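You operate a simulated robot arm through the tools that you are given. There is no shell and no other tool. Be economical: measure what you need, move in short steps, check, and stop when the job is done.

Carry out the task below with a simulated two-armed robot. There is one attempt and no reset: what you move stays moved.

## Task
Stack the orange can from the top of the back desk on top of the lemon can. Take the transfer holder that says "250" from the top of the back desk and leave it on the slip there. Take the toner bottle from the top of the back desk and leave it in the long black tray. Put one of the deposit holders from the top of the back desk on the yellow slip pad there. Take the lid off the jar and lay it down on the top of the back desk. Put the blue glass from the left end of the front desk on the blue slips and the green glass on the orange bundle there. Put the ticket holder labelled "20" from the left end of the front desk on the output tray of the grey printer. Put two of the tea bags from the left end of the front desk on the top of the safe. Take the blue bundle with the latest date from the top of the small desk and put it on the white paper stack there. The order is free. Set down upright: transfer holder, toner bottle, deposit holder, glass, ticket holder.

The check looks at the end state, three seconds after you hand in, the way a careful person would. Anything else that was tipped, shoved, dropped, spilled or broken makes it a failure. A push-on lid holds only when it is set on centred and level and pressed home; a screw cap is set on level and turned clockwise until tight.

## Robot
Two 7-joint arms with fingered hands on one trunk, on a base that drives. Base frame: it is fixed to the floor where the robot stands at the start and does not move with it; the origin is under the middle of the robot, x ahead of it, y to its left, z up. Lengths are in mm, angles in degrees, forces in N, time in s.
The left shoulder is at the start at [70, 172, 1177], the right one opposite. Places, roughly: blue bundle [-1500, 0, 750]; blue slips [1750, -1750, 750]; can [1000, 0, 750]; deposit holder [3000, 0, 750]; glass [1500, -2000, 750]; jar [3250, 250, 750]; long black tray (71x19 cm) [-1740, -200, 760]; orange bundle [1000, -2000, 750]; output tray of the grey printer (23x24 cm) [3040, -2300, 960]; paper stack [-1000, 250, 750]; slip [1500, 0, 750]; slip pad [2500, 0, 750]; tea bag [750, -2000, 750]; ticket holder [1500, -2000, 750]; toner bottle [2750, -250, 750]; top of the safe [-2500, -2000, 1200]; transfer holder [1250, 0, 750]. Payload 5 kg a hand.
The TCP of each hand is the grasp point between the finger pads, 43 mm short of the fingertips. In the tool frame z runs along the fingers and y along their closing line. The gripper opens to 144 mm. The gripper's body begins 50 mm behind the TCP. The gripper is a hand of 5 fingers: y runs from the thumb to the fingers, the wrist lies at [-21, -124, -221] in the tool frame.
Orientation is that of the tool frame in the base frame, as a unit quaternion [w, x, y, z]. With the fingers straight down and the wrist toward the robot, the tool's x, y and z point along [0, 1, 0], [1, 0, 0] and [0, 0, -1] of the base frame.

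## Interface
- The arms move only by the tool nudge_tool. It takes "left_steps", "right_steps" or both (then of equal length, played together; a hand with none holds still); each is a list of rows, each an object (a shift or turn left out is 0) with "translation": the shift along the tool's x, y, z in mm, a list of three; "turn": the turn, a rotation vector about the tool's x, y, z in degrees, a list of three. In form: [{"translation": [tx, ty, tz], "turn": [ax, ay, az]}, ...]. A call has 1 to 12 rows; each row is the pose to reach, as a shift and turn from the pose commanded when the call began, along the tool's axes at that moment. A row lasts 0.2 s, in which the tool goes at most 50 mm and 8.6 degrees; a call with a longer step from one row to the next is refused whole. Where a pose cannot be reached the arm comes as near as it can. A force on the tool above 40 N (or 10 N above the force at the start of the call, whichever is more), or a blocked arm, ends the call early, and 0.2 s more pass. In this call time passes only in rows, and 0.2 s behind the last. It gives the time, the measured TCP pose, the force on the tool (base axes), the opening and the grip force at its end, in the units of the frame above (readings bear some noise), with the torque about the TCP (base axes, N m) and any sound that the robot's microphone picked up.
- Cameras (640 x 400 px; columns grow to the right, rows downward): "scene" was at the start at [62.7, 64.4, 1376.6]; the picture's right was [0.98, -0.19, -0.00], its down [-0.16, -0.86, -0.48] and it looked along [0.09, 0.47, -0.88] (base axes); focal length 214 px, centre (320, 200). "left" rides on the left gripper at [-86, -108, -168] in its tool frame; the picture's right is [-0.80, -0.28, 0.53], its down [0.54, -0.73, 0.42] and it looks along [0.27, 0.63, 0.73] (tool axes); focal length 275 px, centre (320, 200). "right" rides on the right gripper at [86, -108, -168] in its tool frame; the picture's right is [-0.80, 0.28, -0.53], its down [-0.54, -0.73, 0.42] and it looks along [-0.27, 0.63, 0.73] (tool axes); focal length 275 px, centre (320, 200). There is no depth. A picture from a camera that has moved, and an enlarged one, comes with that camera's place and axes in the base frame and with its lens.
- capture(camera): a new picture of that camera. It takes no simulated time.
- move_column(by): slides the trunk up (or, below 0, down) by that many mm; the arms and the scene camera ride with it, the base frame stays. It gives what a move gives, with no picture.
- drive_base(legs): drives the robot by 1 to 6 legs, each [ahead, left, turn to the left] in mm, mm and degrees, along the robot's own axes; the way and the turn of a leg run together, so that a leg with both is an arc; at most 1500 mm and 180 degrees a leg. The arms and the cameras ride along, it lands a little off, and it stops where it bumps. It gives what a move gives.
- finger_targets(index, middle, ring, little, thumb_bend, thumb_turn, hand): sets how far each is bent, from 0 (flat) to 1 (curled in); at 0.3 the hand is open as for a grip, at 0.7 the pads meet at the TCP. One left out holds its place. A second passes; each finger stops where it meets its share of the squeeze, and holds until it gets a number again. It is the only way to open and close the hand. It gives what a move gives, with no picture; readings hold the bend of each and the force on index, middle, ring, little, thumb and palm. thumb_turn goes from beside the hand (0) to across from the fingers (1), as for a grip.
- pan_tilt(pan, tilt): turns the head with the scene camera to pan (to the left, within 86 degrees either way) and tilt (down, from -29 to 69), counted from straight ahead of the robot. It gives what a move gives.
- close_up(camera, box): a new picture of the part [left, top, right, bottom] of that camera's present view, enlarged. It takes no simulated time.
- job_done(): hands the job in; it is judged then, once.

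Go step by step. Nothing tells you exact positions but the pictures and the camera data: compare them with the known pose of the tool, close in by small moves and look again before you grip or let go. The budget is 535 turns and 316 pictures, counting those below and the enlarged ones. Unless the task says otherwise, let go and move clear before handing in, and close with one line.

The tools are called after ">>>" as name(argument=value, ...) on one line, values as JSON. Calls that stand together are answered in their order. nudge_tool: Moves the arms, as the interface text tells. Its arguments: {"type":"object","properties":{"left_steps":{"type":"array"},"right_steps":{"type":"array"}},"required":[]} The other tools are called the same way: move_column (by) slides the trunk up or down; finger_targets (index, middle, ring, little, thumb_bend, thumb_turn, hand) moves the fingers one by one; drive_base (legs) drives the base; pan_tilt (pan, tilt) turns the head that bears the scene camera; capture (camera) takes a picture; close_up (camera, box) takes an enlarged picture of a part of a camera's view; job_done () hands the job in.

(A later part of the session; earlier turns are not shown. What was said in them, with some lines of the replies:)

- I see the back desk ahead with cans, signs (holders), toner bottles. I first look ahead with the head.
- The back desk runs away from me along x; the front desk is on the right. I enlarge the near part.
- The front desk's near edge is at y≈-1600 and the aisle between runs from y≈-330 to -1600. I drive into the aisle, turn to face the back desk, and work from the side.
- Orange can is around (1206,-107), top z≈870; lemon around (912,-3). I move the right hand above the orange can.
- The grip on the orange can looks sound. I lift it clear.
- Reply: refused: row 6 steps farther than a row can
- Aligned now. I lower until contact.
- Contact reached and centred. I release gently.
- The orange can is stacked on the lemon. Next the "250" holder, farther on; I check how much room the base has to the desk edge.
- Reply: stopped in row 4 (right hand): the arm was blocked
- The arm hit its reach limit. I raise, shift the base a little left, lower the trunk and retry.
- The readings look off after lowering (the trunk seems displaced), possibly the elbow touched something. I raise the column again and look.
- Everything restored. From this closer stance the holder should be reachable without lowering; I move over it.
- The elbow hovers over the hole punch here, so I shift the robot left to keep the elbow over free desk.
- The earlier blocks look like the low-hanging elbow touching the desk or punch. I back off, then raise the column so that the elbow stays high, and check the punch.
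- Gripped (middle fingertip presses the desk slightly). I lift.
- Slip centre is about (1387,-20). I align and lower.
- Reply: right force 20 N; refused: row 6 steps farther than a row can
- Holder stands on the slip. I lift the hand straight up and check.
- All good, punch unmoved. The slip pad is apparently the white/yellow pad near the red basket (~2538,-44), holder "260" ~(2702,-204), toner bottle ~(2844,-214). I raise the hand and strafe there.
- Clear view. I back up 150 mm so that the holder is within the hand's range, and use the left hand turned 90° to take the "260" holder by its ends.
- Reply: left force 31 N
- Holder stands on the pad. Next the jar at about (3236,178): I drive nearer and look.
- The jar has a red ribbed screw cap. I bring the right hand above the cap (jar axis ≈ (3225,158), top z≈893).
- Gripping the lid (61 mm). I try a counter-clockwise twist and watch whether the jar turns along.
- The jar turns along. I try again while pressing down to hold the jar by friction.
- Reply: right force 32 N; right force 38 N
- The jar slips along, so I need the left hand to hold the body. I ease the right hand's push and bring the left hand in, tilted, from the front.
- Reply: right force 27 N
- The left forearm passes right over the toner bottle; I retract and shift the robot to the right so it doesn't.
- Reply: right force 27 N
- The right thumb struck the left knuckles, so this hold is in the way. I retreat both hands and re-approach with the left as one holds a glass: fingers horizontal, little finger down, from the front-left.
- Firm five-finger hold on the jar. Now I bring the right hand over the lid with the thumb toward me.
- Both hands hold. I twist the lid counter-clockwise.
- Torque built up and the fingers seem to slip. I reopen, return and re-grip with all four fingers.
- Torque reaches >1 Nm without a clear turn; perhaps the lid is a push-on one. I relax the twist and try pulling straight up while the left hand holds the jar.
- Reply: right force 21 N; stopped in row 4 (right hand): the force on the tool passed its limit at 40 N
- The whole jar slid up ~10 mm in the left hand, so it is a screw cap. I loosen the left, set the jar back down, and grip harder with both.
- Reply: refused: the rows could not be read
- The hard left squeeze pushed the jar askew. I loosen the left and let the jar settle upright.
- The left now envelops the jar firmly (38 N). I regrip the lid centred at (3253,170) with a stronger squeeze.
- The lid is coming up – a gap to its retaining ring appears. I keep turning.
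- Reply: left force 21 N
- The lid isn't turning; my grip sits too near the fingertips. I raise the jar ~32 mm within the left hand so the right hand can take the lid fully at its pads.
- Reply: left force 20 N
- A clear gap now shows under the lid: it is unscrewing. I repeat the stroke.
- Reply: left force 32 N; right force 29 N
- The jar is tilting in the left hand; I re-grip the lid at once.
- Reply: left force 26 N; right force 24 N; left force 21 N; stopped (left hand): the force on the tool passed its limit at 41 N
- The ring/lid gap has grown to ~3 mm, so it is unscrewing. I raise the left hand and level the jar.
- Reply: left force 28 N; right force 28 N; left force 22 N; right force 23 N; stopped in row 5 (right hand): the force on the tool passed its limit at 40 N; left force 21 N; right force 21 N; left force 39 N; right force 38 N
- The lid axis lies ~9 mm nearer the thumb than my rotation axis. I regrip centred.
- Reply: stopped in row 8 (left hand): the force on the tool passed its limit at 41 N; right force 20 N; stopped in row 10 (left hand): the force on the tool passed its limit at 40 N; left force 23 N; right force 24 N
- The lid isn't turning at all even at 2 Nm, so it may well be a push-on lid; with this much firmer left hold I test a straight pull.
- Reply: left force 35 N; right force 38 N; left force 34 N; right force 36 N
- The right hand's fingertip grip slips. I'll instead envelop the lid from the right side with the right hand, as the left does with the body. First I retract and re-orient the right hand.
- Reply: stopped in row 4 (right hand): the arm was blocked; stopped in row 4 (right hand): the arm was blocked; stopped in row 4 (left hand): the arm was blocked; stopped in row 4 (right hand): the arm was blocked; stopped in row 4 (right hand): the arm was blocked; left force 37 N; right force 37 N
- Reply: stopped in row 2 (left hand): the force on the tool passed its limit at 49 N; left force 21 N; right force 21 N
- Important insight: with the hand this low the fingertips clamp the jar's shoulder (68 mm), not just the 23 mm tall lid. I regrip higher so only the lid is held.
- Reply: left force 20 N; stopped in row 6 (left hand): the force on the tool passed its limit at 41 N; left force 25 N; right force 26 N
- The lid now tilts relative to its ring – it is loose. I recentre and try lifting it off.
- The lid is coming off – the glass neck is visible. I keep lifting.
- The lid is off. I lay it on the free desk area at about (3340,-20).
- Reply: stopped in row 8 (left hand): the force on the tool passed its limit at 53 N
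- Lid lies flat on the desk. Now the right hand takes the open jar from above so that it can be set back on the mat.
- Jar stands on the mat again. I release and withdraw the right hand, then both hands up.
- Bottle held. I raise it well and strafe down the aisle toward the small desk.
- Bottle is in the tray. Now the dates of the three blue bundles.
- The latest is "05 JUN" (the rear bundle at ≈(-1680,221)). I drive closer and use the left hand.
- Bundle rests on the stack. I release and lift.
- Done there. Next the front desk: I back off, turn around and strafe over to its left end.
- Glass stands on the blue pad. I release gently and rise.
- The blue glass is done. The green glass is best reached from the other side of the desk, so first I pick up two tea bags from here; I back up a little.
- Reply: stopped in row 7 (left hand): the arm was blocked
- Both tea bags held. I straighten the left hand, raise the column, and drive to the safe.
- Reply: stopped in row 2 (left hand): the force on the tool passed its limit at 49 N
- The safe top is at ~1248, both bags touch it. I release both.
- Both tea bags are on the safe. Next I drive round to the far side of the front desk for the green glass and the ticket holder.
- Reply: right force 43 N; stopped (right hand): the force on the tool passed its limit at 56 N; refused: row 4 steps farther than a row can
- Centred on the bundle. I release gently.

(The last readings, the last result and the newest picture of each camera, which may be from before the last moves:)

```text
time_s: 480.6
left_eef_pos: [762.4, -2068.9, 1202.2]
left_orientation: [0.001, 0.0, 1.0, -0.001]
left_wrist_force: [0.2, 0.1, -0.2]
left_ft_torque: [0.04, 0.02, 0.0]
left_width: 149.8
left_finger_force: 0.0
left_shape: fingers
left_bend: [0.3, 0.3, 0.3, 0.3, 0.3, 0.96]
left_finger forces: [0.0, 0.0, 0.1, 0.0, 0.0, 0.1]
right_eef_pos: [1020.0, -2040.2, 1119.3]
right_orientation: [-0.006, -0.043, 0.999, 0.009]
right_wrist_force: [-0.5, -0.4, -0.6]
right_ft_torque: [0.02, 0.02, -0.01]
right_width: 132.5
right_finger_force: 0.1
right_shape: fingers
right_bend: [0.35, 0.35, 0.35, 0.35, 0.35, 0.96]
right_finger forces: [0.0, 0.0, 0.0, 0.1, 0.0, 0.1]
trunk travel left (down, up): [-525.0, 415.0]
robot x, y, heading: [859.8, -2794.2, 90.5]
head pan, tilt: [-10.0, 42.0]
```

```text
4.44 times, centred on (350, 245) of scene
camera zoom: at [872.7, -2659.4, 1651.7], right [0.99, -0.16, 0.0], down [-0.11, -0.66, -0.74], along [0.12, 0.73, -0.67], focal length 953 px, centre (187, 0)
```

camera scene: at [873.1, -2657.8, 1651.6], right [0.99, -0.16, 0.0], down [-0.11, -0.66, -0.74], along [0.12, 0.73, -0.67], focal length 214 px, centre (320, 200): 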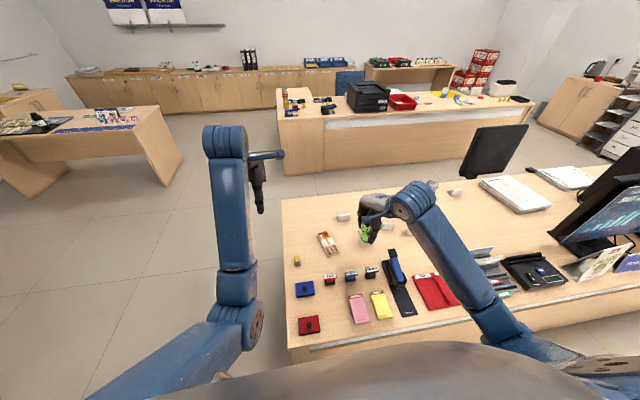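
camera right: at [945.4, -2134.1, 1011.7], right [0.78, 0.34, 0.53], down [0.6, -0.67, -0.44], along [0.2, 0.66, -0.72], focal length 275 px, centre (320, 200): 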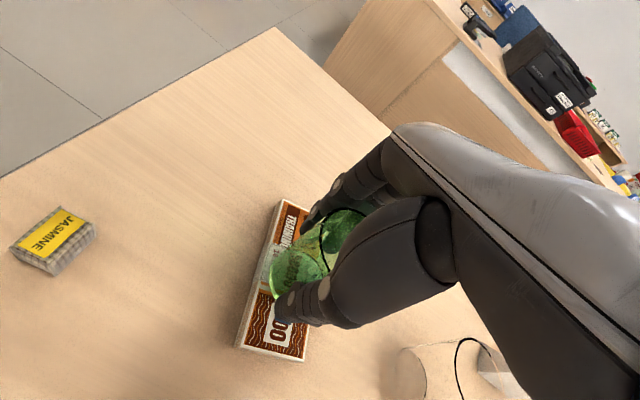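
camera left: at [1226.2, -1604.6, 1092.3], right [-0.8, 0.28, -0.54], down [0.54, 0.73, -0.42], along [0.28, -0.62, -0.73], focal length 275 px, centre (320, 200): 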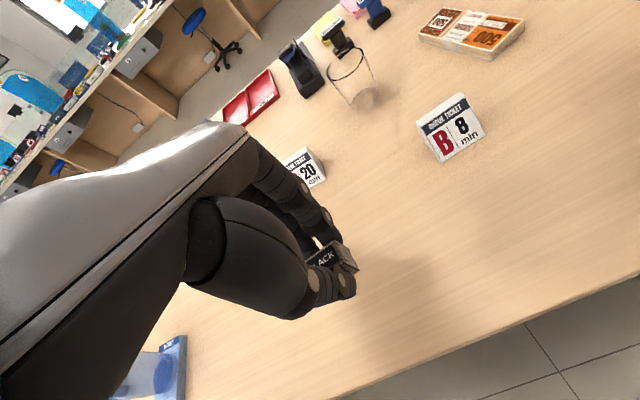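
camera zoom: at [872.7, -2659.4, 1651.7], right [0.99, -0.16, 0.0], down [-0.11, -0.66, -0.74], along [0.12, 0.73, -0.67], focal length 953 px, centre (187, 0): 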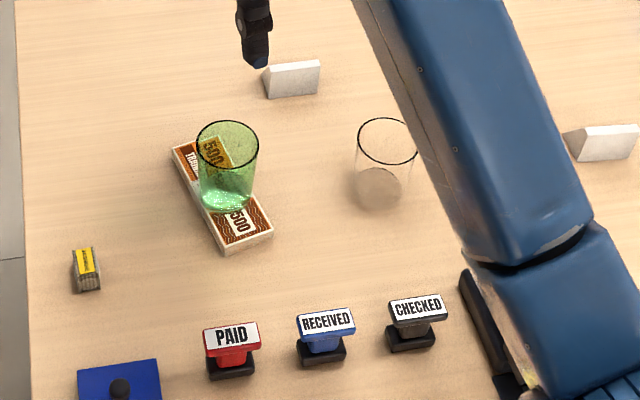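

Green glass done. Next ticket "20": I shift right and lower the column a little.

>>> drive_base(legs=[[25, -300, 0]])

>>> move_column(by=-80)

>>> nudge_tool(right_steps=[{"translation": [-3, 7, 5], "turn": [0, 0, -7.5]}, {"translation": [-6, 14, 10], "turn": [0, 0, -15]}, {"translation": [-10, 21, 15], "turn": [0, 0, -22.5]}, {"translation": [-14, 28, 20], "turn": [0, 0, -30]}, {"translation": [-18, 35, 25], "turn": [0, 0, -37.5]}, {"translation": [-22, 42, 30], "turn": [0, 0, -45]}, {"translation": [-26, 49, 35], "turn": [0, 0, -52.5]}, {"translation": [-30, 56, 40], "turn": [0, 0, -60]}, {"translation": [-34, 63, 45], "turn": [0, 0, -67.5]}, {"translation": [-38, 70, 50], "turn": [0, 0, -75]}, {"translation": [-40, 75, 55], "turn": [0, 0, -81]}, {"translation": [-42, 80, 60], "turn": [0, 0, -85.5]}])

>>> capture(camera="scene")

>>> capture(camera="right")

```text
time_s: 482.7
left_eef_pos: [1060.7, -2039.6, 1203.1]
left_orientation: [0.001, -0.001, 1.0, -0.001]
left_wrist_force: [-0.1, 0.0, -0.3]
left_ft_torque: [-0.03, -0.01, 0.01]
left_width: 149.9
left_finger_force: 0.1
left_shape: fingers
left_bend: [0.3, 0.3, 0.3, 0.3, 0.3, 0.96]
left_finger forces: [0.0, 0.0, 0.0, 0.0, 0.1, 0.1]
right_eef_pos: [1317.5, -2010.4, 1119.1]
right_orientation: [-0.005, -0.044, 0.999, 0.009]
right_wrist_force: [-0.2, -0.2, 0.1]
right_ft_torque: [0.0, -0.01, -0.02]
right_width: 132.3
right_finger_force: 0.1
right_shape: fingers
right_bend: [0.35, 0.35, 0.35, 0.35, 0.35, 0.96]
right_finger forces: [0.1, 0.0, 0.0, 0.1, 0.0, 0.0]
trunk travel left (down, up): [-525.0, 415.0]
robot x, y, heading: [1161.5, -2760.6, 90.9]
head pan, tilt: [-10.0, 42.0]
```

```text
time_s: 483.9
left_eef_pos: [1060.8, -2040.0, 1122.6]
left_orientation: [0.002, -0.001, 1.0, -0.001]
left_wrist_force: [-0.1, 0.2, 0.5]
left_ft_torque: [0.0, 0.02, 0.03]
left_width: 149.9
left_finger_force: 0.1
left_shape: fingers
left_bend: [0.3, 0.3, 0.3, 0.3, 0.3, 0.96]
left_finger forces: [0.1, 0.1, 0.1, 0.0, 0.1, 0.0]
right_eef_pos: [1317.6, -2011.3, 1038.9]
right_orientation: [-0.006, -0.044, 0.999, 0.008]
right_wrist_force: [0.6, -0.5, 0.0]
right_ft_torque: [0.0, -0.03, 0.03]
right_width: 132.5
right_finger_force: 0.0
right_shape: fingers
right_bend: [0.35, 0.35, 0.35, 0.35, 0.35, 0.96]
right_finger forces: [0.0, 0.0, 0.0, 0.0, 0.1, 0.0]
trunk travel left (down, up): [-445.0, 495.0]
robot x, y, heading: [1159.7, -2763.4, 90.7]
head pan, tilt: [-10.0, 42.0]
```

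```text
time_s: 486.4
left_eef_pos: [1060.6, -2038.9, 1121.5]
left_orientation: [0.001, -0.001, 1.0, -0.001]
left_wrist_force: [0.2, -0.5, 0.1]
left_ft_torque: [-0.01, 0.01, 0.0]
left_width: 149.8
left_finger_force: 0.1
left_shape: fingers
left_bend: [0.3, 0.3, 0.3, 0.3, 0.3, 0.96]
left_finger forces: [0.1, 0.0, 0.0, 0.0, 0.1, 0.0]
right_eef_pos: [1349.9, -1926.4, 979.8]
right_orientation: [-0.001, 0.712, -0.702, -0.01]
right_wrist_force: [0.0, 0.4, 0.3]
right_ft_torque: [-0.01, -0.04, 0.02]
right_width: 132.1
right_finger_force: 0.1
right_shape: fingers
right_bend: [0.35, 0.35, 0.35, 0.35, 0.35, 0.96]
right_finger forces: [0.0, 0.1, 0.1, 0.0, 0.1, 0.0]
trunk travel left (down, up): [-445.0, 495.0]
robot x, y, heading: [1159.7, -2760.4, 90.4]
head pan, tilt: [-10.0, 42.0]
```

```text
44 pictures are left
camera scene: at [1172.7, -2629.0, 1571.6], right [0.99, -0.16, 0.0], down [-0.11, -0.66, -0.74], along [0.12, 0.73, -0.67], focal length 214 px, centre (320, 200)
```

scene: 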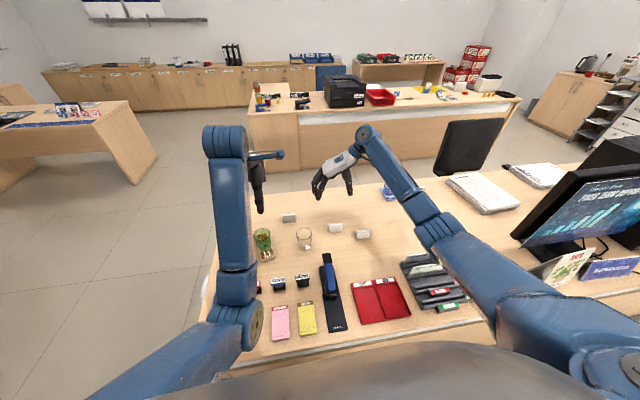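

```text
43 pictures are left
camera right: at [1463.9, -2012.2, 1146.2], right [-0.29, 0.78, 0.55], down [0.71, 0.56, -0.42], along [-0.64, 0.27, -0.72], focal length 275 px, centre (320, 200)
```

right: 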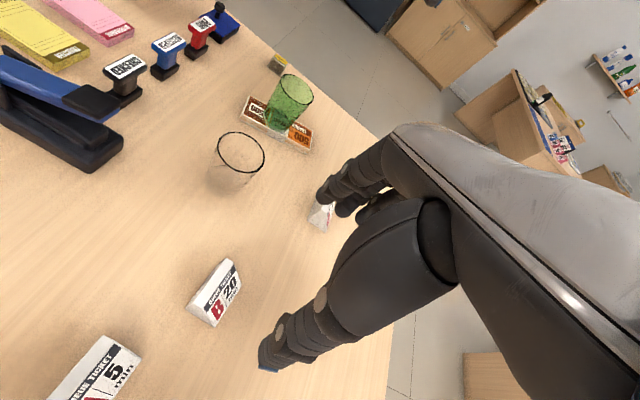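

>>> nudge_tool(right_steps=[{"translation": [8, -4, 25], "turn": [0, 0, 2]}, {"translation": [16, -8, 55], "turn": [0, 0, 4]}, {"translation": [24, -11, 90], "turn": [0, 0, 5.7]}])

>>> close_up(camera="scene", box=[290, 150, 410, 250])

>>> capture(camera="right")

```text
time_s: 487.2
left_eef_pos: [1061.4, -2038.6, 1122.9]
left_orientation: [0.001, -0.001, 1.0, -0.001]
left_wrist_force: [-0.4, 0.3, -0.5]
left_ft_torque: [0.01, 0.01, 0.0]
left_width: 149.7
left_finger_force: 0.0
left_shape: fingers
left_bend: [0.3, 0.3, 0.3, 0.3, 0.3, 0.96]
left_finger forces: [0.1, 0.0, 0.0, 0.0, 0.1, 0.0]
right_eef_pos: [1362.6, -1946.4, 891.6]
right_orientation: [0.0, -0.675, 0.738, 0.011]
right_wrist_force: [0.8, 0.7, 0.4]
right_ft_torque: [-0.06, 0.02, -0.02]
right_width: 132.3
right_finger_force: 0.1
right_shape: fingers
right_bend: [0.35, 0.35, 0.35, 0.35, 0.35, 0.96]
right_finger forces: [0.0, 0.1, 0.0, 0.0, 0.0, 0.1]
trunk travel left (down, up): [-445.0, 495.0]
robot x, y, heading: [1160.7, -2761.8, 90.4]
head pan, tilt: [-10.0, 42.0]
```

```text
4.00 times, centred on (350, 200) of scene
camera zoom: at [1173.5, -2629.3, 1571.7], right [0.99, -0.16, 0.0], down [-0.11, -0.66, -0.74], along [0.12, 0.73, -0.67], focal length 858 px, centre (200, 200)
```

zoom: 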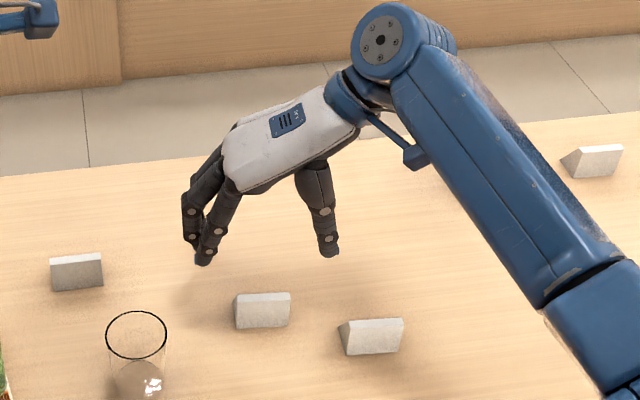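

```text
41 pictures are left
camera right: at [1466.0, -2044.3, 1056.5], right [-0.2, 0.81, 0.55], down [0.77, 0.48, -0.42], along [-0.61, 0.34, -0.72], focal length 275 px, centre (320, 200)
```

right: 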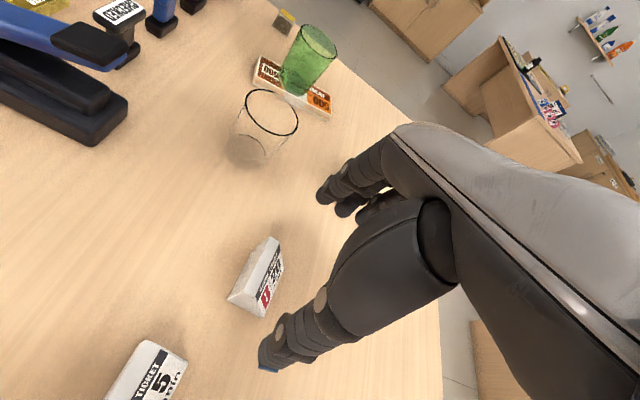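

>>> nudge_tool(right_steps=[{"translation": [5, 2.5, 35]}, {"translation": [5, 2.5, 65]}, {"translation": [5, 2.5, 82]}, {"translation": [5, 2.5, 90]}])

>>> finger_targets(hand="right", index=0.62, middle=0.62, thumb_bend=0.62)

>>> nudge_tool(right_steps=[{"translation": [0, 0, -4]}, {"translation": [0, 0, -12]}, {"translation": [0, 0, -45]}, {"translation": [0, 0, -90]}, {"translation": [0, 0, -135]}])

>>> capture(camera="right")

```text
time_s: 488.2
left_eef_pos: [1061.3, -2038.4, 1124.4]
left_orientation: [0.001, -0.001, 1.0, 0.0]
left_wrist_force: [0.3, -0.1, -0.4]
left_ft_torque: [0.01, -0.05, -0.01]
left_width: 149.6
left_finger_force: 0.0
left_shape: fingers
left_bend: [0.3, 0.3, 0.3, 0.3, 0.3, 0.96]
left_finger forces: [0.0, 0.0, 0.0, 0.0, 0.0, 0.0]
right_eef_pos: [1358.9, -1951.0, 799.4]
right_orientation: [0.001, -0.675, 0.738, 0.011]
right_wrist_force: [0.5, -0.3, 0.1]
right_ft_torque: [0.01, 0.02, 0.01]
right_width: 132.4
right_finger_force: 0.0
right_shape: fingers
right_bend: [0.35, 0.35, 0.35, 0.35, 0.35, 0.96]
right_finger forces: [0.1, 0.1, 0.1, 0.1, 0.1, 0.0]
trunk travel left (down, up): [-445.0, 495.0]
robot x, y, heading: [1157.4, -2762.2, 90.8]
head pan, tilt: [-10.0, 42.0]
```

```text
time_s: 489.2
left_eef_pos: [1060.4, -2040.9, 1123.8]
left_orientation: [0.0, -0.001, 1.0, -0.002]
left_wrist_force: [0.6, 0.7, 1.2]
left_ft_torque: [-0.03, 0.0, 0.02]
left_width: 150.0
left_finger_force: 0.1
left_shape: fingers
left_bend: [0.3, 0.3, 0.3, 0.3, 0.3, 0.96]
left_finger forces: [0.1, 0.0, 0.0, 0.0, 0.0, 0.1]
right_eef_pos: [1357.7, -1949.7, 800.7]
right_orientation: [0.001, -0.674, 0.738, 0.01]
right_wrist_force: [0.0, -0.1, -0.4]
right_ft_torque: [0.06, 0.09, 0.03]
right_width: 65.3
right_finger_force: 14.3
right_shape: fingers
right_bend: [0.55, 0.57, 0.35, 0.35, 0.54, 0.98]
right_finger forces: [7.3, 7.6, 0.0, 0.0, 14.2, 0.1]
trunk travel left (down, up): [-445.0, 495.0]
robot x, y, heading: [1159.3, -2765.1, 90.8]
head pan, tilt: [-10.0, 42.0]
```

```text
time_s: 490.4
left_eef_pos: [1061.4, -2041.0, 1123.9]
left_orientation: [0.001, 0.0, 1.0, -0.001]
left_wrist_force: [0.1, 0.4, 0.8]
left_ft_torque: [0.07, -0.03, -0.02]
left_width: 150.0
left_finger_force: 0.0
left_shape: fingers
left_bend: [0.3, 0.3, 0.3, 0.3, 0.3, 0.96]
left_finger forces: [0.0, 0.0, 0.0, 0.1, 0.0, 0.0]
right_eef_pos: [1359.7, -1955.8, 935.3]
right_orientation: [0.001, -0.675, 0.737, 0.01]
right_wrist_force: [0.1, -0.2, -1.2]
right_ft_torque: [0.03, -0.01, -0.01]
right_width: 65.5
right_finger_force: 14.5
right_shape: fingers
right_bend: [0.55, 0.57, 0.35, 0.35, 0.54, 0.98]
right_finger forces: [7.2, 6.8, 0.0, 0.1, 14.4, 0.0]
trunk travel left (down, up): [-445.0, 495.0]
robot x, y, heading: [1163.3, -2763.0, 90.8]
head pan, tilt: [-10.0, 42.0]
```

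```text
40 pictures are left
camera right: at [1463.4, -2052.9, 1100.0], right [-0.2, 0.81, 0.55], down [0.77, 0.48, -0.43], along [-0.61, 0.33, -0.72], focal length 275 px, centre (320, 200)
```

right: 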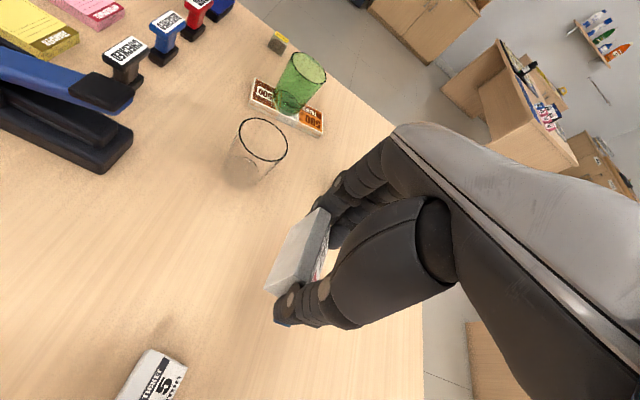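

Ticket "20" held. I back away from the desk so the arms clear the screens, and drive to the grey printer.

>>> drive_base(legs=[[-560, 0, 0], [0, -850, 0], [0, -820, 0]])

>>> move_column(by=150)

>>> capture(camera="scene")

```text
time_s: 501.6
left_eef_pos: [2685.9, -2602.9, 1123.2]
left_orientation: [0.001, -0.001, 1.0, -0.001]
left_wrist_force: [0.1, 0.1, 0.1]
left_ft_torque: [0.0, 0.0, 0.01]
left_width: 149.8
left_finger_force: 0.1
left_shape: fingers
left_bend: [0.3, 0.3, 0.3, 0.3, 0.3, 0.96]
left_finger forces: [0.0, 0.0, 0.0, 0.1, 0.0, 0.1]
right_eef_pos: [2984.3, -2517.2, 934.8]
right_orientation: [0.0, -0.675, 0.738, 0.01]
right_wrist_force: [-0.2, -0.2, -0.2]
right_ft_torque: [0.01, 0.0, -0.03]
right_width: 65.3
right_finger_force: 14.6
right_shape: fingers
right_bend: [0.55, 0.57, 0.35, 0.35, 0.54, 0.98]
right_finger forces: [7.2, 6.7, 0.0, 0.0, 14.4, 0.1]
trunk travel left (down, up): [-445.0, 495.0]
robot x, y, heading: [2785.2, -3322.9, 90.6]
head pan, tilt: [-10.0, 42.0]
```

```text
time_s: 503.4
left_eef_pos: [2685.5, -2601.6, 1272.5]
left_orientation: [0.0, -0.001, 1.0, -0.002]
left_wrist_force: [0.2, -0.1, 0.0]
left_ft_torque: [-0.01, 0.04, -0.01]
left_width: 149.8
left_finger_force: 0.2
left_shape: fingers
left_bend: [0.3, 0.3, 0.3, 0.3, 0.3, 0.96]
left_finger forces: [0.1, 0.0, 0.0, 0.0, 0.0, 0.1]
right_eef_pos: [2984.9, -2517.1, 1084.5]
right_orientation: [0.0, -0.675, 0.738, 0.01]
right_wrist_force: [-0.2, 0.0, -1.0]
right_ft_torque: [-0.02, 0.01, 0.0]
right_width: 65.1
right_finger_force: 14.1
right_shape: fingers
right_bend: [0.55, 0.57, 0.35, 0.35, 0.54, 0.98]
right_finger forces: [7.2, 6.8, 0.0, 0.1, 14.5, 0.1]
trunk travel left (down, up): [-595.0, 345.0]
robot x, y, heading: [2784.3, -3326.3, 90.6]
head pan, tilt: [-10.0, 42.0]
```

```text
39 pictures are left
camera scene: at [2797.5, -3191.9, 1721.5], right [0.99, -0.16, 0.0], down [-0.11, -0.66, -0.74], along [0.12, 0.73, -0.67], focal length 214 px, centre (320, 200)
```

scene: 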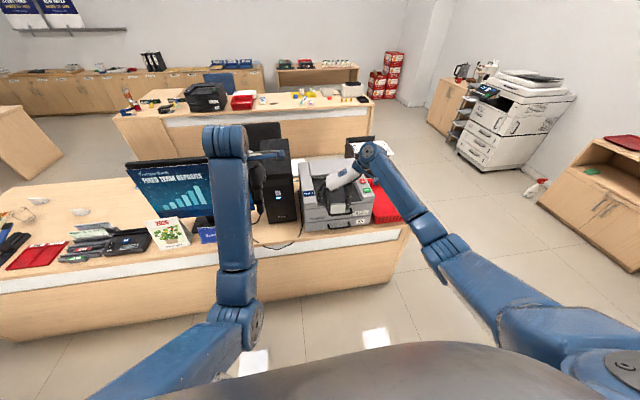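

>>> close_up(camera="scene", box=[285, 130, 413, 240])

```text
3.64 times, centred on (349, 185) of scene
camera zoom: at [2797.5, -3191.9, 1721.5], right [0.99, -0.16, 0.0], down [-0.11, -0.66, -0.74], along [0.12, 0.73, -0.67], focal length 780 px, centre (214, 254)
```

zoom: 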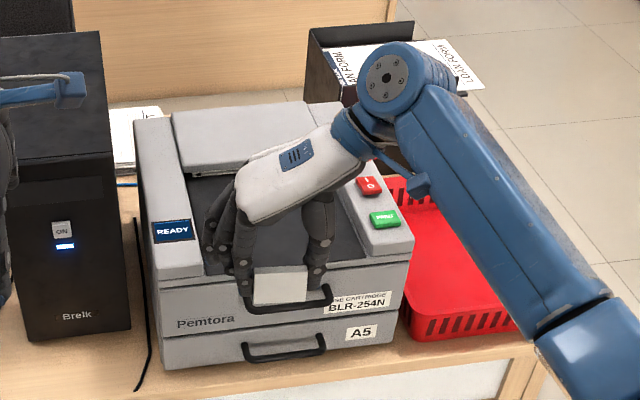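

The output tray is the recess on the printer's top. I raise the left hand clear of the PC tower and drive in.

>>> nudge_tool(left_steps=[{"translation": [0, 0, -45]}, {"translation": [0, 0, -90]}, {"translation": [0, 0, -130]}])

>>> drive_base(legs=[[0, -55, 0], [205, 0, 0]])

>>> capture(camera="right")

>>> close_up(camera="scene", box=[270, 160, 420, 280])

```text
time_s: 504.4
left_eef_pos: [2645.9, -2563.5, 1368.3]
left_orientation: [-0.029, -0.028, 0.999, 0.004]
left_wrist_force: [0.5, 0.4, 0.5]
left_ft_torque: [-0.01, 0.04, -0.03]
left_width: 149.9
left_finger_force: 0.1
left_shape: fingers
left_bend: [0.3, 0.3, 0.3, 0.3, 0.3, 0.96]
left_finger forces: [0.0, 0.0, 0.0, 0.1, 0.0, 0.0]
left hand out of reach, approached as far as the arm can: row 2, 3
right_eef_pos: [2986.3, -2518.2, 1084.2]
right_orientation: [0.001, -0.674, 0.738, 0.01]
right_wrist_force: [0.3, -0.5, -0.8]
right_ft_torque: [0.04, 0.02, 0.01]
right_width: 65.6
right_finger_force: 14.2
right_shape: fingers
right_bend: [0.55, 0.57, 0.35, 0.35, 0.54, 0.98]
right_finger forces: [7.2, 6.8, 0.0, 0.1, 14.4, 0.0]
trunk travel left (down, up): [-595.0, 345.0]
robot x, y, heading: [2787.1, -3327.3, 90.5]
head pan, tilt: [-10.0, 42.0]
stopped in row 3 (left hand): the arm was blocked; the commanded pose is now the measured one
```

```text
time_s: 506.5
left_eef_pos: [2693.2, -2364.2, 1368.9]
left_orientation: [-0.028, -0.029, 0.999, 0.004]
left_wrist_force: [-0.2, -1.0, 0.4]
left_ft_torque: [0.08, 0.0, -0.01]
left_width: 149.6
left_finger_force: 0.1
left_shape: fingers
left_bend: [0.3, 0.3, 0.3, 0.3, 0.3, 0.96]
left_finger forces: [0.0, 0.0, 0.1, 0.0, 0.0, 0.0]
right_eef_pos: [3034.2, -2317.4, 1087.5]
right_orientation: [0.002, -0.676, 0.737, 0.011]
right_wrist_force: [-0.7, -0.1, -0.3]
right_ft_torque: [0.09, -0.02, -0.03]
right_width: 65.3
right_finger_force: 14.0
right_shape: fingers
right_bend: [0.55, 0.57, 0.35, 0.35, 0.54, 0.98]
right_finger forces: [7.2, 6.8, 0.0, 0.0, 14.4, 0.1]
trunk travel left (down, up): [-595.0, 345.0]
robot x, y, heading: [2836.5, -3120.8, 90.8]
head pan, tilt: [-10.0, 42.0]
```

```text
37 pictures are left
camera right: at [3137.2, -2415.0, 1252.6], right [-0.21, 0.81, 0.55], down [0.76, 0.49, -0.42], along [-0.61, 0.33, -0.72], focal length 275 px, centre (320, 200)
```

right: 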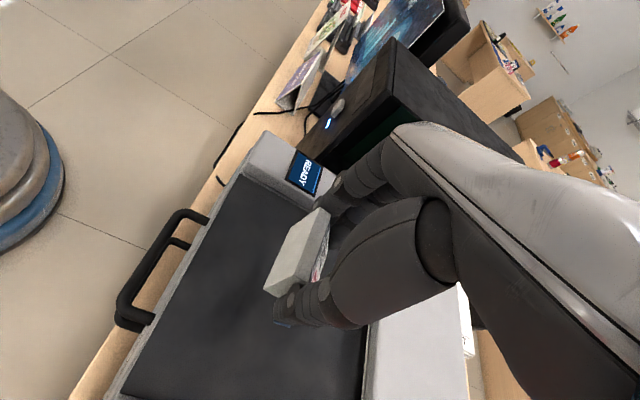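

```text
3.33 times, centred on (345, 220) of scene
camera zoom: at [2847.7, -2994.5, 1722.2], right [0.99, -0.16, 0.0], down [-0.11, -0.66, -0.74], along [0.12, 0.74, -0.67], focal length 715 px, centre (237, 133)
```

zoom: 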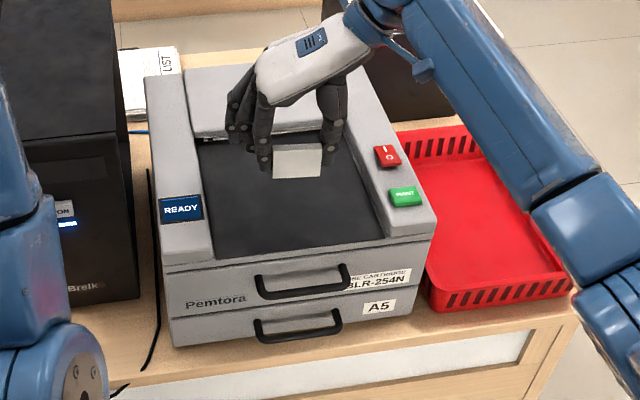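

>>> nudge_tool(right_steps=[{"translation": [-12, -1, 20]}, {"translation": [-22, -2, 45]}, {"translation": [-22, -2, 65]}])

>>> nudge_tool(right_steps=[{"translation": [0, 0, 4]}, {"translation": [0, 0, 8]}, {"translation": [0, 0, 12]}, {"translation": [0, 0, 16]}, {"translation": [0, 0, 20]}])

>>> capture(camera="right")

>>> close_up(camera="scene", box=[300, 180, 380, 240])

```text
time_s: 507.3
left_eef_pos: [2694.9, -2358.2, 1366.0]
left_orientation: [-0.029, -0.029, 0.999, 0.003]
left_wrist_force: [1.1, 0.2, 1.0]
left_ft_torque: [-0.05, -0.01, 0.02]
left_width: 149.7
left_finger_force: 0.1
left_shape: fingers
left_bend: [0.3, 0.3, 0.3, 0.3, 0.3, 0.96]
left_finger forces: [0.0, 0.1, 0.0, 0.0, 0.1, 0.0]
right_eef_pos: [3035.1, -2291.4, 1019.6]
right_orientation: [0.001, -0.676, 0.737, 0.01]
right_wrist_force: [0.4, -0.2, -0.2]
right_ft_torque: [-0.05, 0.02, 0.0]
right_width: 65.2
right_finger_force: 13.9
right_shape: fingers
right_bend: [0.55, 0.57, 0.35, 0.35, 0.54, 0.98]
right_finger forces: [7.2, 6.8, 0.1, 0.1, 14.4, 0.0]
trunk travel left (down, up): [-595.0, 345.0]
robot x, y, heading: [2837.4, -3124.6, 91.2]
head pan, tilt: [-10.0, 42.0]
```

```text
time_s: 508.5
left_eef_pos: [2693.9, -2362.6, 1370.0]
left_orientation: [-0.028, -0.029, 0.999, 0.005]
left_wrist_force: [0.3, 0.0, -0.3]
left_ft_torque: [0.02, 0.0, -0.03]
left_width: 149.6
left_finger_force: 0.1
left_shape: fingers
left_bend: [0.3, 0.3, 0.3, 0.3, 0.3, 0.96]
left_finger forces: [0.0, 0.0, 0.0, 0.1, 0.0, 0.0]
right_eef_pos: [3035.0, -2291.7, 1006.8]
right_orientation: [0.003, -0.676, 0.737, 0.014]
right_wrist_force: [-0.2, 2.3, 26.5]
right_ft_torque: [0.23, 0.2, 0.0]
right_width: 65.2
right_finger_force: 20.8
right_shape: fingers
right_bend: [0.56, 0.57, 0.35, 0.35, 0.54, 0.98]
right_finger forces: [7.3, 16.8, 0.1, 0.1, 17.2, 0.0]
trunk travel left (down, up): [-595.0, 345.0]
robot x, y, heading: [2837.2, -3122.5, 91.0]
head pan, tilt: [-10.0, 42.0]
```

```text
35 pictures are left
camera right: at [3140.3, -2389.1, 1170.7], right [-0.21, 0.81, 0.56], down [0.76, 0.49, -0.42], along [-0.61, 0.34, -0.71], focal length 275 px, centre (320, 200)
```

right: 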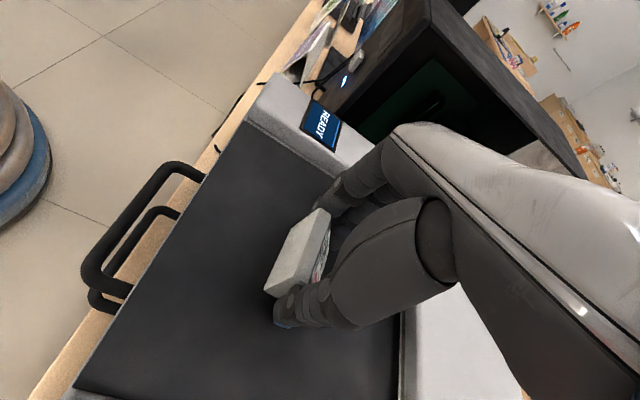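

```text
6.67 times, centred on (340, 210) of scene
camera zoom: at [2848.6, -2993.3, 1722.4], right [0.99, -0.16, 0.0], down [-0.11, -0.66, -0.74], along [0.12, 0.73, -0.67], focal length 1430 px, centre (187, 133)
```

zoom: 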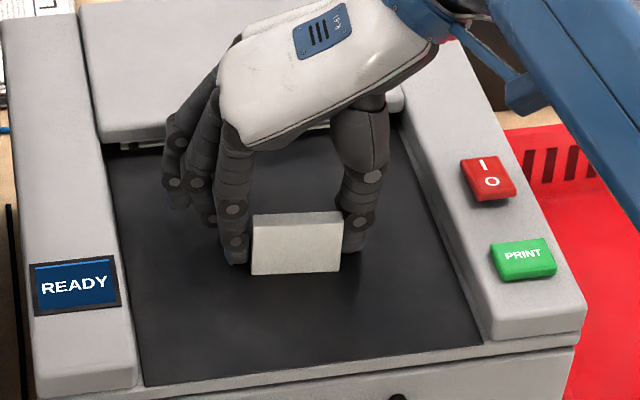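

In contact with the tray floor. I ease off and release.

>>> nudge_tool(right_steps=[{"translation": [0, 0, -4]}])

>>> finger_targets(hand="right", index=0.5, middle=0.5, thumb_bend=0.5)

>>> finger_targets(hand="right", index=0.36, middle=0.36, thumb_bend=0.36)

>>> nudge_tool(right_steps=[{"translation": [0, 0, -40]}, {"translation": [0, 0, -85]}, {"translation": [0, 0, -130]}, {"translation": [0, 0, -175]}, {"translation": [30, 0, -205]}, {"translation": [65, 0, -225]}, {"translation": [105, 0, -235]}])

>>> close_up(camera="scene", box=[290, 170, 390, 245])

```text
time_s: 508.9
left_eef_pos: [2692.8, -2362.1, 1367.0]
left_orientation: [-0.028, -0.029, 0.999, 0.003]
left_wrist_force: [-0.2, 0.2, -0.2]
left_ft_torque: [0.01, 0.02, 0.0]
left_width: 149.9
left_finger_force: 0.0
left_shape: fingers
left_bend: [0.3, 0.3, 0.3, 0.3, 0.3, 0.96]
left_finger forces: [0.0, 0.0, 0.0, 0.0, 0.1, 0.0]
right_eef_pos: [3036.9, -2291.5, 1006.0]
right_orientation: [0.001, -0.676, 0.737, 0.012]
right_wrist_force: [-2.1, 5.6, 21.7]
right_ft_torque: [0.32, 0.34, -0.09]
right_width: 65.7
right_finger_force: 20.5
right_shape: fingers
right_bend: [0.56, 0.57, 0.35, 0.35, 0.54, 0.99]
right_finger forces: [7.8, 17.0, 0.0, 0.1, 16.2, 0.0]
trunk travel left (down, up): [-595.0, 345.0]
robot x, y, heading: [2834.7, -3123.9, 90.8]
head pan, tilt: [-10.0, 42.0]
```

```text
time_s: 509.9
left_eef_pos: [2694.7, -2361.3, 1366.2]
left_orientation: [-0.028, -0.028, 0.999, 0.004]
left_wrist_force: [-1.0, -0.3, 0.3]
left_ft_torque: [0.02, -0.01, -0.02]
left_width: 150.0
left_finger_force: 0.0
left_shape: fingers
left_bend: [0.3, 0.3, 0.3, 0.3, 0.3, 0.96]
left_finger forces: [0.0, 0.0, 0.0, 0.0, 0.0, 0.0]
right_eef_pos: [3035.7, -2292.3, 1004.9]
right_orientation: [0.002, -0.676, 0.737, 0.011]
right_wrist_force: [0.9, -0.3, 14.4]
right_ft_torque: [-0.03, -0.24, -0.01]
right_width: 78.4
right_finger_force: 7.1
right_shape: fingers
right_bend: [0.5, 0.51, 0.35, 0.35, 0.5, 0.98]
right_finger forces: [0.0, 5.8, 0.0, 0.0, 7.8, 0.0]
trunk travel left (down, up): [-595.0, 345.0]
robot x, y, heading: [2836.0, -3123.4, 90.6]
head pan, tilt: [-10.0, 42.0]
```

```text
time_s: 510.9
left_eef_pos: [2694.0, -2360.1, 1366.2]
left_orientation: [-0.029, -0.029, 0.999, 0.002]
left_wrist_force: [-0.3, -0.7, 0.7]
left_ft_torque: [0.01, -0.03, 0.0]
left_width: 149.8
left_finger_force: 0.0
left_shape: fingers
left_bend: [0.3, 0.3, 0.3, 0.3, 0.3, 0.96]
left_finger forces: [0.1, 0.1, 0.1, 0.0, 0.0, 0.0]
right_eef_pos: [3037.0, -2289.8, 1004.1]
right_orientation: [0.0, -0.676, 0.737, 0.009]
right_wrist_force: [0.9, 0.4, 0.2]
right_ft_torque: [0.0, 0.0, -0.02]
right_width: 128.7
right_finger_force: 0.0
right_shape: fingers
right_bend: [0.36, 0.36, 0.35, 0.35, 0.36, 0.96]
right_finger forces: [0.1, 0.0, 0.0, 0.0, 0.0, 0.0]
trunk travel left (down, up): [-595.0, 345.0]
robot x, y, heading: [2836.9, -3124.0, 90.8]
head pan, tilt: [-10.0, 42.0]
```

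```text
time_s: 512.5
left_eef_pos: [2695.4, -2361.8, 1368.2]
left_orientation: [-0.029, -0.029, 0.999, 0.003]
left_wrist_force: [0.4, -0.7, 0.0]
left_ft_torque: [0.04, -0.01, 0.03]
left_width: 150.0
left_finger_force: 0.0
left_shape: fingers
left_bend: [0.3, 0.3, 0.3, 0.3, 0.3, 0.96]
left_finger forces: [0.0, 0.0, 0.0, 0.0, 0.0, 0.0]
right_eef_pos: [3031.4, -2401.7, 1234.3]
right_orientation: [0.0, -0.676, 0.737, 0.011]
right_wrist_force: [1.0, -0.2, -0.2]
right_ft_torque: [0.07, -0.02, 0.01]
right_width: 128.2
right_finger_force: 0.0
right_shape: fingers
right_bend: [0.36, 0.36, 0.35, 0.35, 0.36, 0.96]
right_finger forces: [0.0, 0.0, 0.0, 0.1, 0.1, 0.1]
trunk travel left (down, up): [-595.0, 345.0]
robot x, y, heading: [2836.8, -3122.8, 90.7]
head pan, tilt: [-10.0, 42.0]
```

```text
5.33 times, centred on (340, 208) of scene
camera zoom: at [2849.9, -2991.9, 1721.8], right [0.99, -0.16, 0.0], down [-0.11, -0.66, -0.74], along [0.12, 0.73, -0.67], focal length 1144 px, centre (213, 160)
```

zoom: 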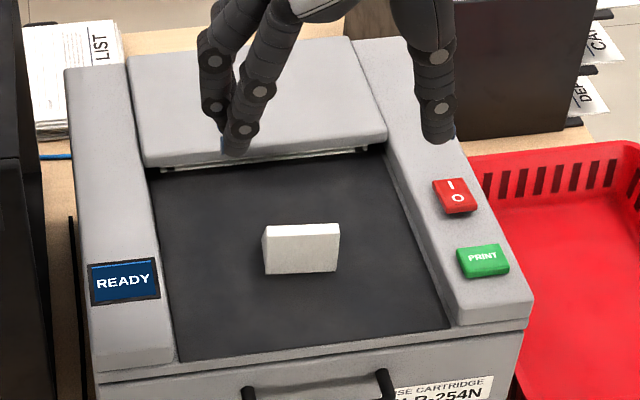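

The ticket holder stands on the output tray. I back clear and hand in.

>>> drive_base(legs=[[-300, 0, 0]])

>>> capture(camera="scene")

```text
time_s: 514.6
left_eef_pos: [2692.6, -2661.4, 1364.9]
left_orientation: [-0.029, -0.034, 0.999, 0.002]
left_wrist_force: [0.6, 0.4, 0.6]
left_ft_torque: [-0.1, -0.03, 0.0]
left_width: 149.8
left_finger_force: 0.1
left_shape: fingers
left_bend: [0.3, 0.3, 0.3, 0.3, 0.3, 0.96]
left_finger forces: [0.0, 0.0, 0.0, 0.0, 0.1, 0.0]
right_eef_pos: [3030.4, -2698.7, 1230.7]
right_orientation: [0.001, -0.679, 0.734, 0.01]
right_wrist_force: [0.7, 0.2, -0.1]
right_ft_torque: [-0.04, -0.01, -0.02]
right_width: 128.2
right_finger_force: 0.1
right_shape: fingers
right_bend: [0.36, 0.36, 0.35, 0.35, 0.36, 0.96]
right_finger forces: [0.1, 0.0, 0.0, 0.0, 0.0, 0.1]
trunk travel left (down, up): [-595.0, 345.0]
robot x, y, heading: [2842.0, -3424.5, 91.5]
head pan, tilt: [-10.0, 42.0]
```

```text
32 pictures are left
camera scene: at [2854.2, -3288.7, 1721.3], right [0.99, -0.15, 0.0], down [-0.1, -0.66, -0.74], along [0.11, 0.73, -0.67], focal length 214 px, centre (320, 200)
```

scene: 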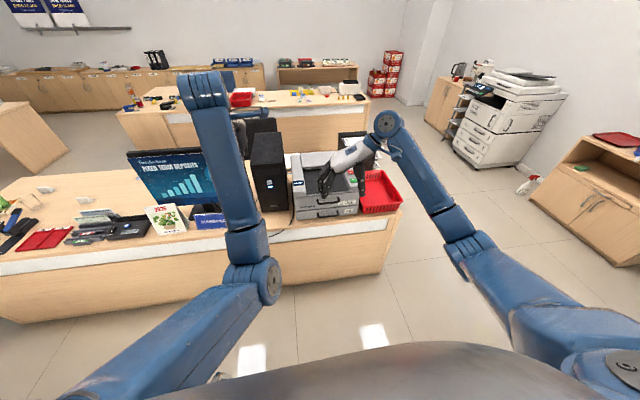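

All placements are done and the hands are clear, so I hand in.

>>> job_done()

```text
The job is handed in.
```

All the placements are done, both hands are clear, and the job is handed in; I saw each object in its new place after letting go, but did not make a last tour of the desks.
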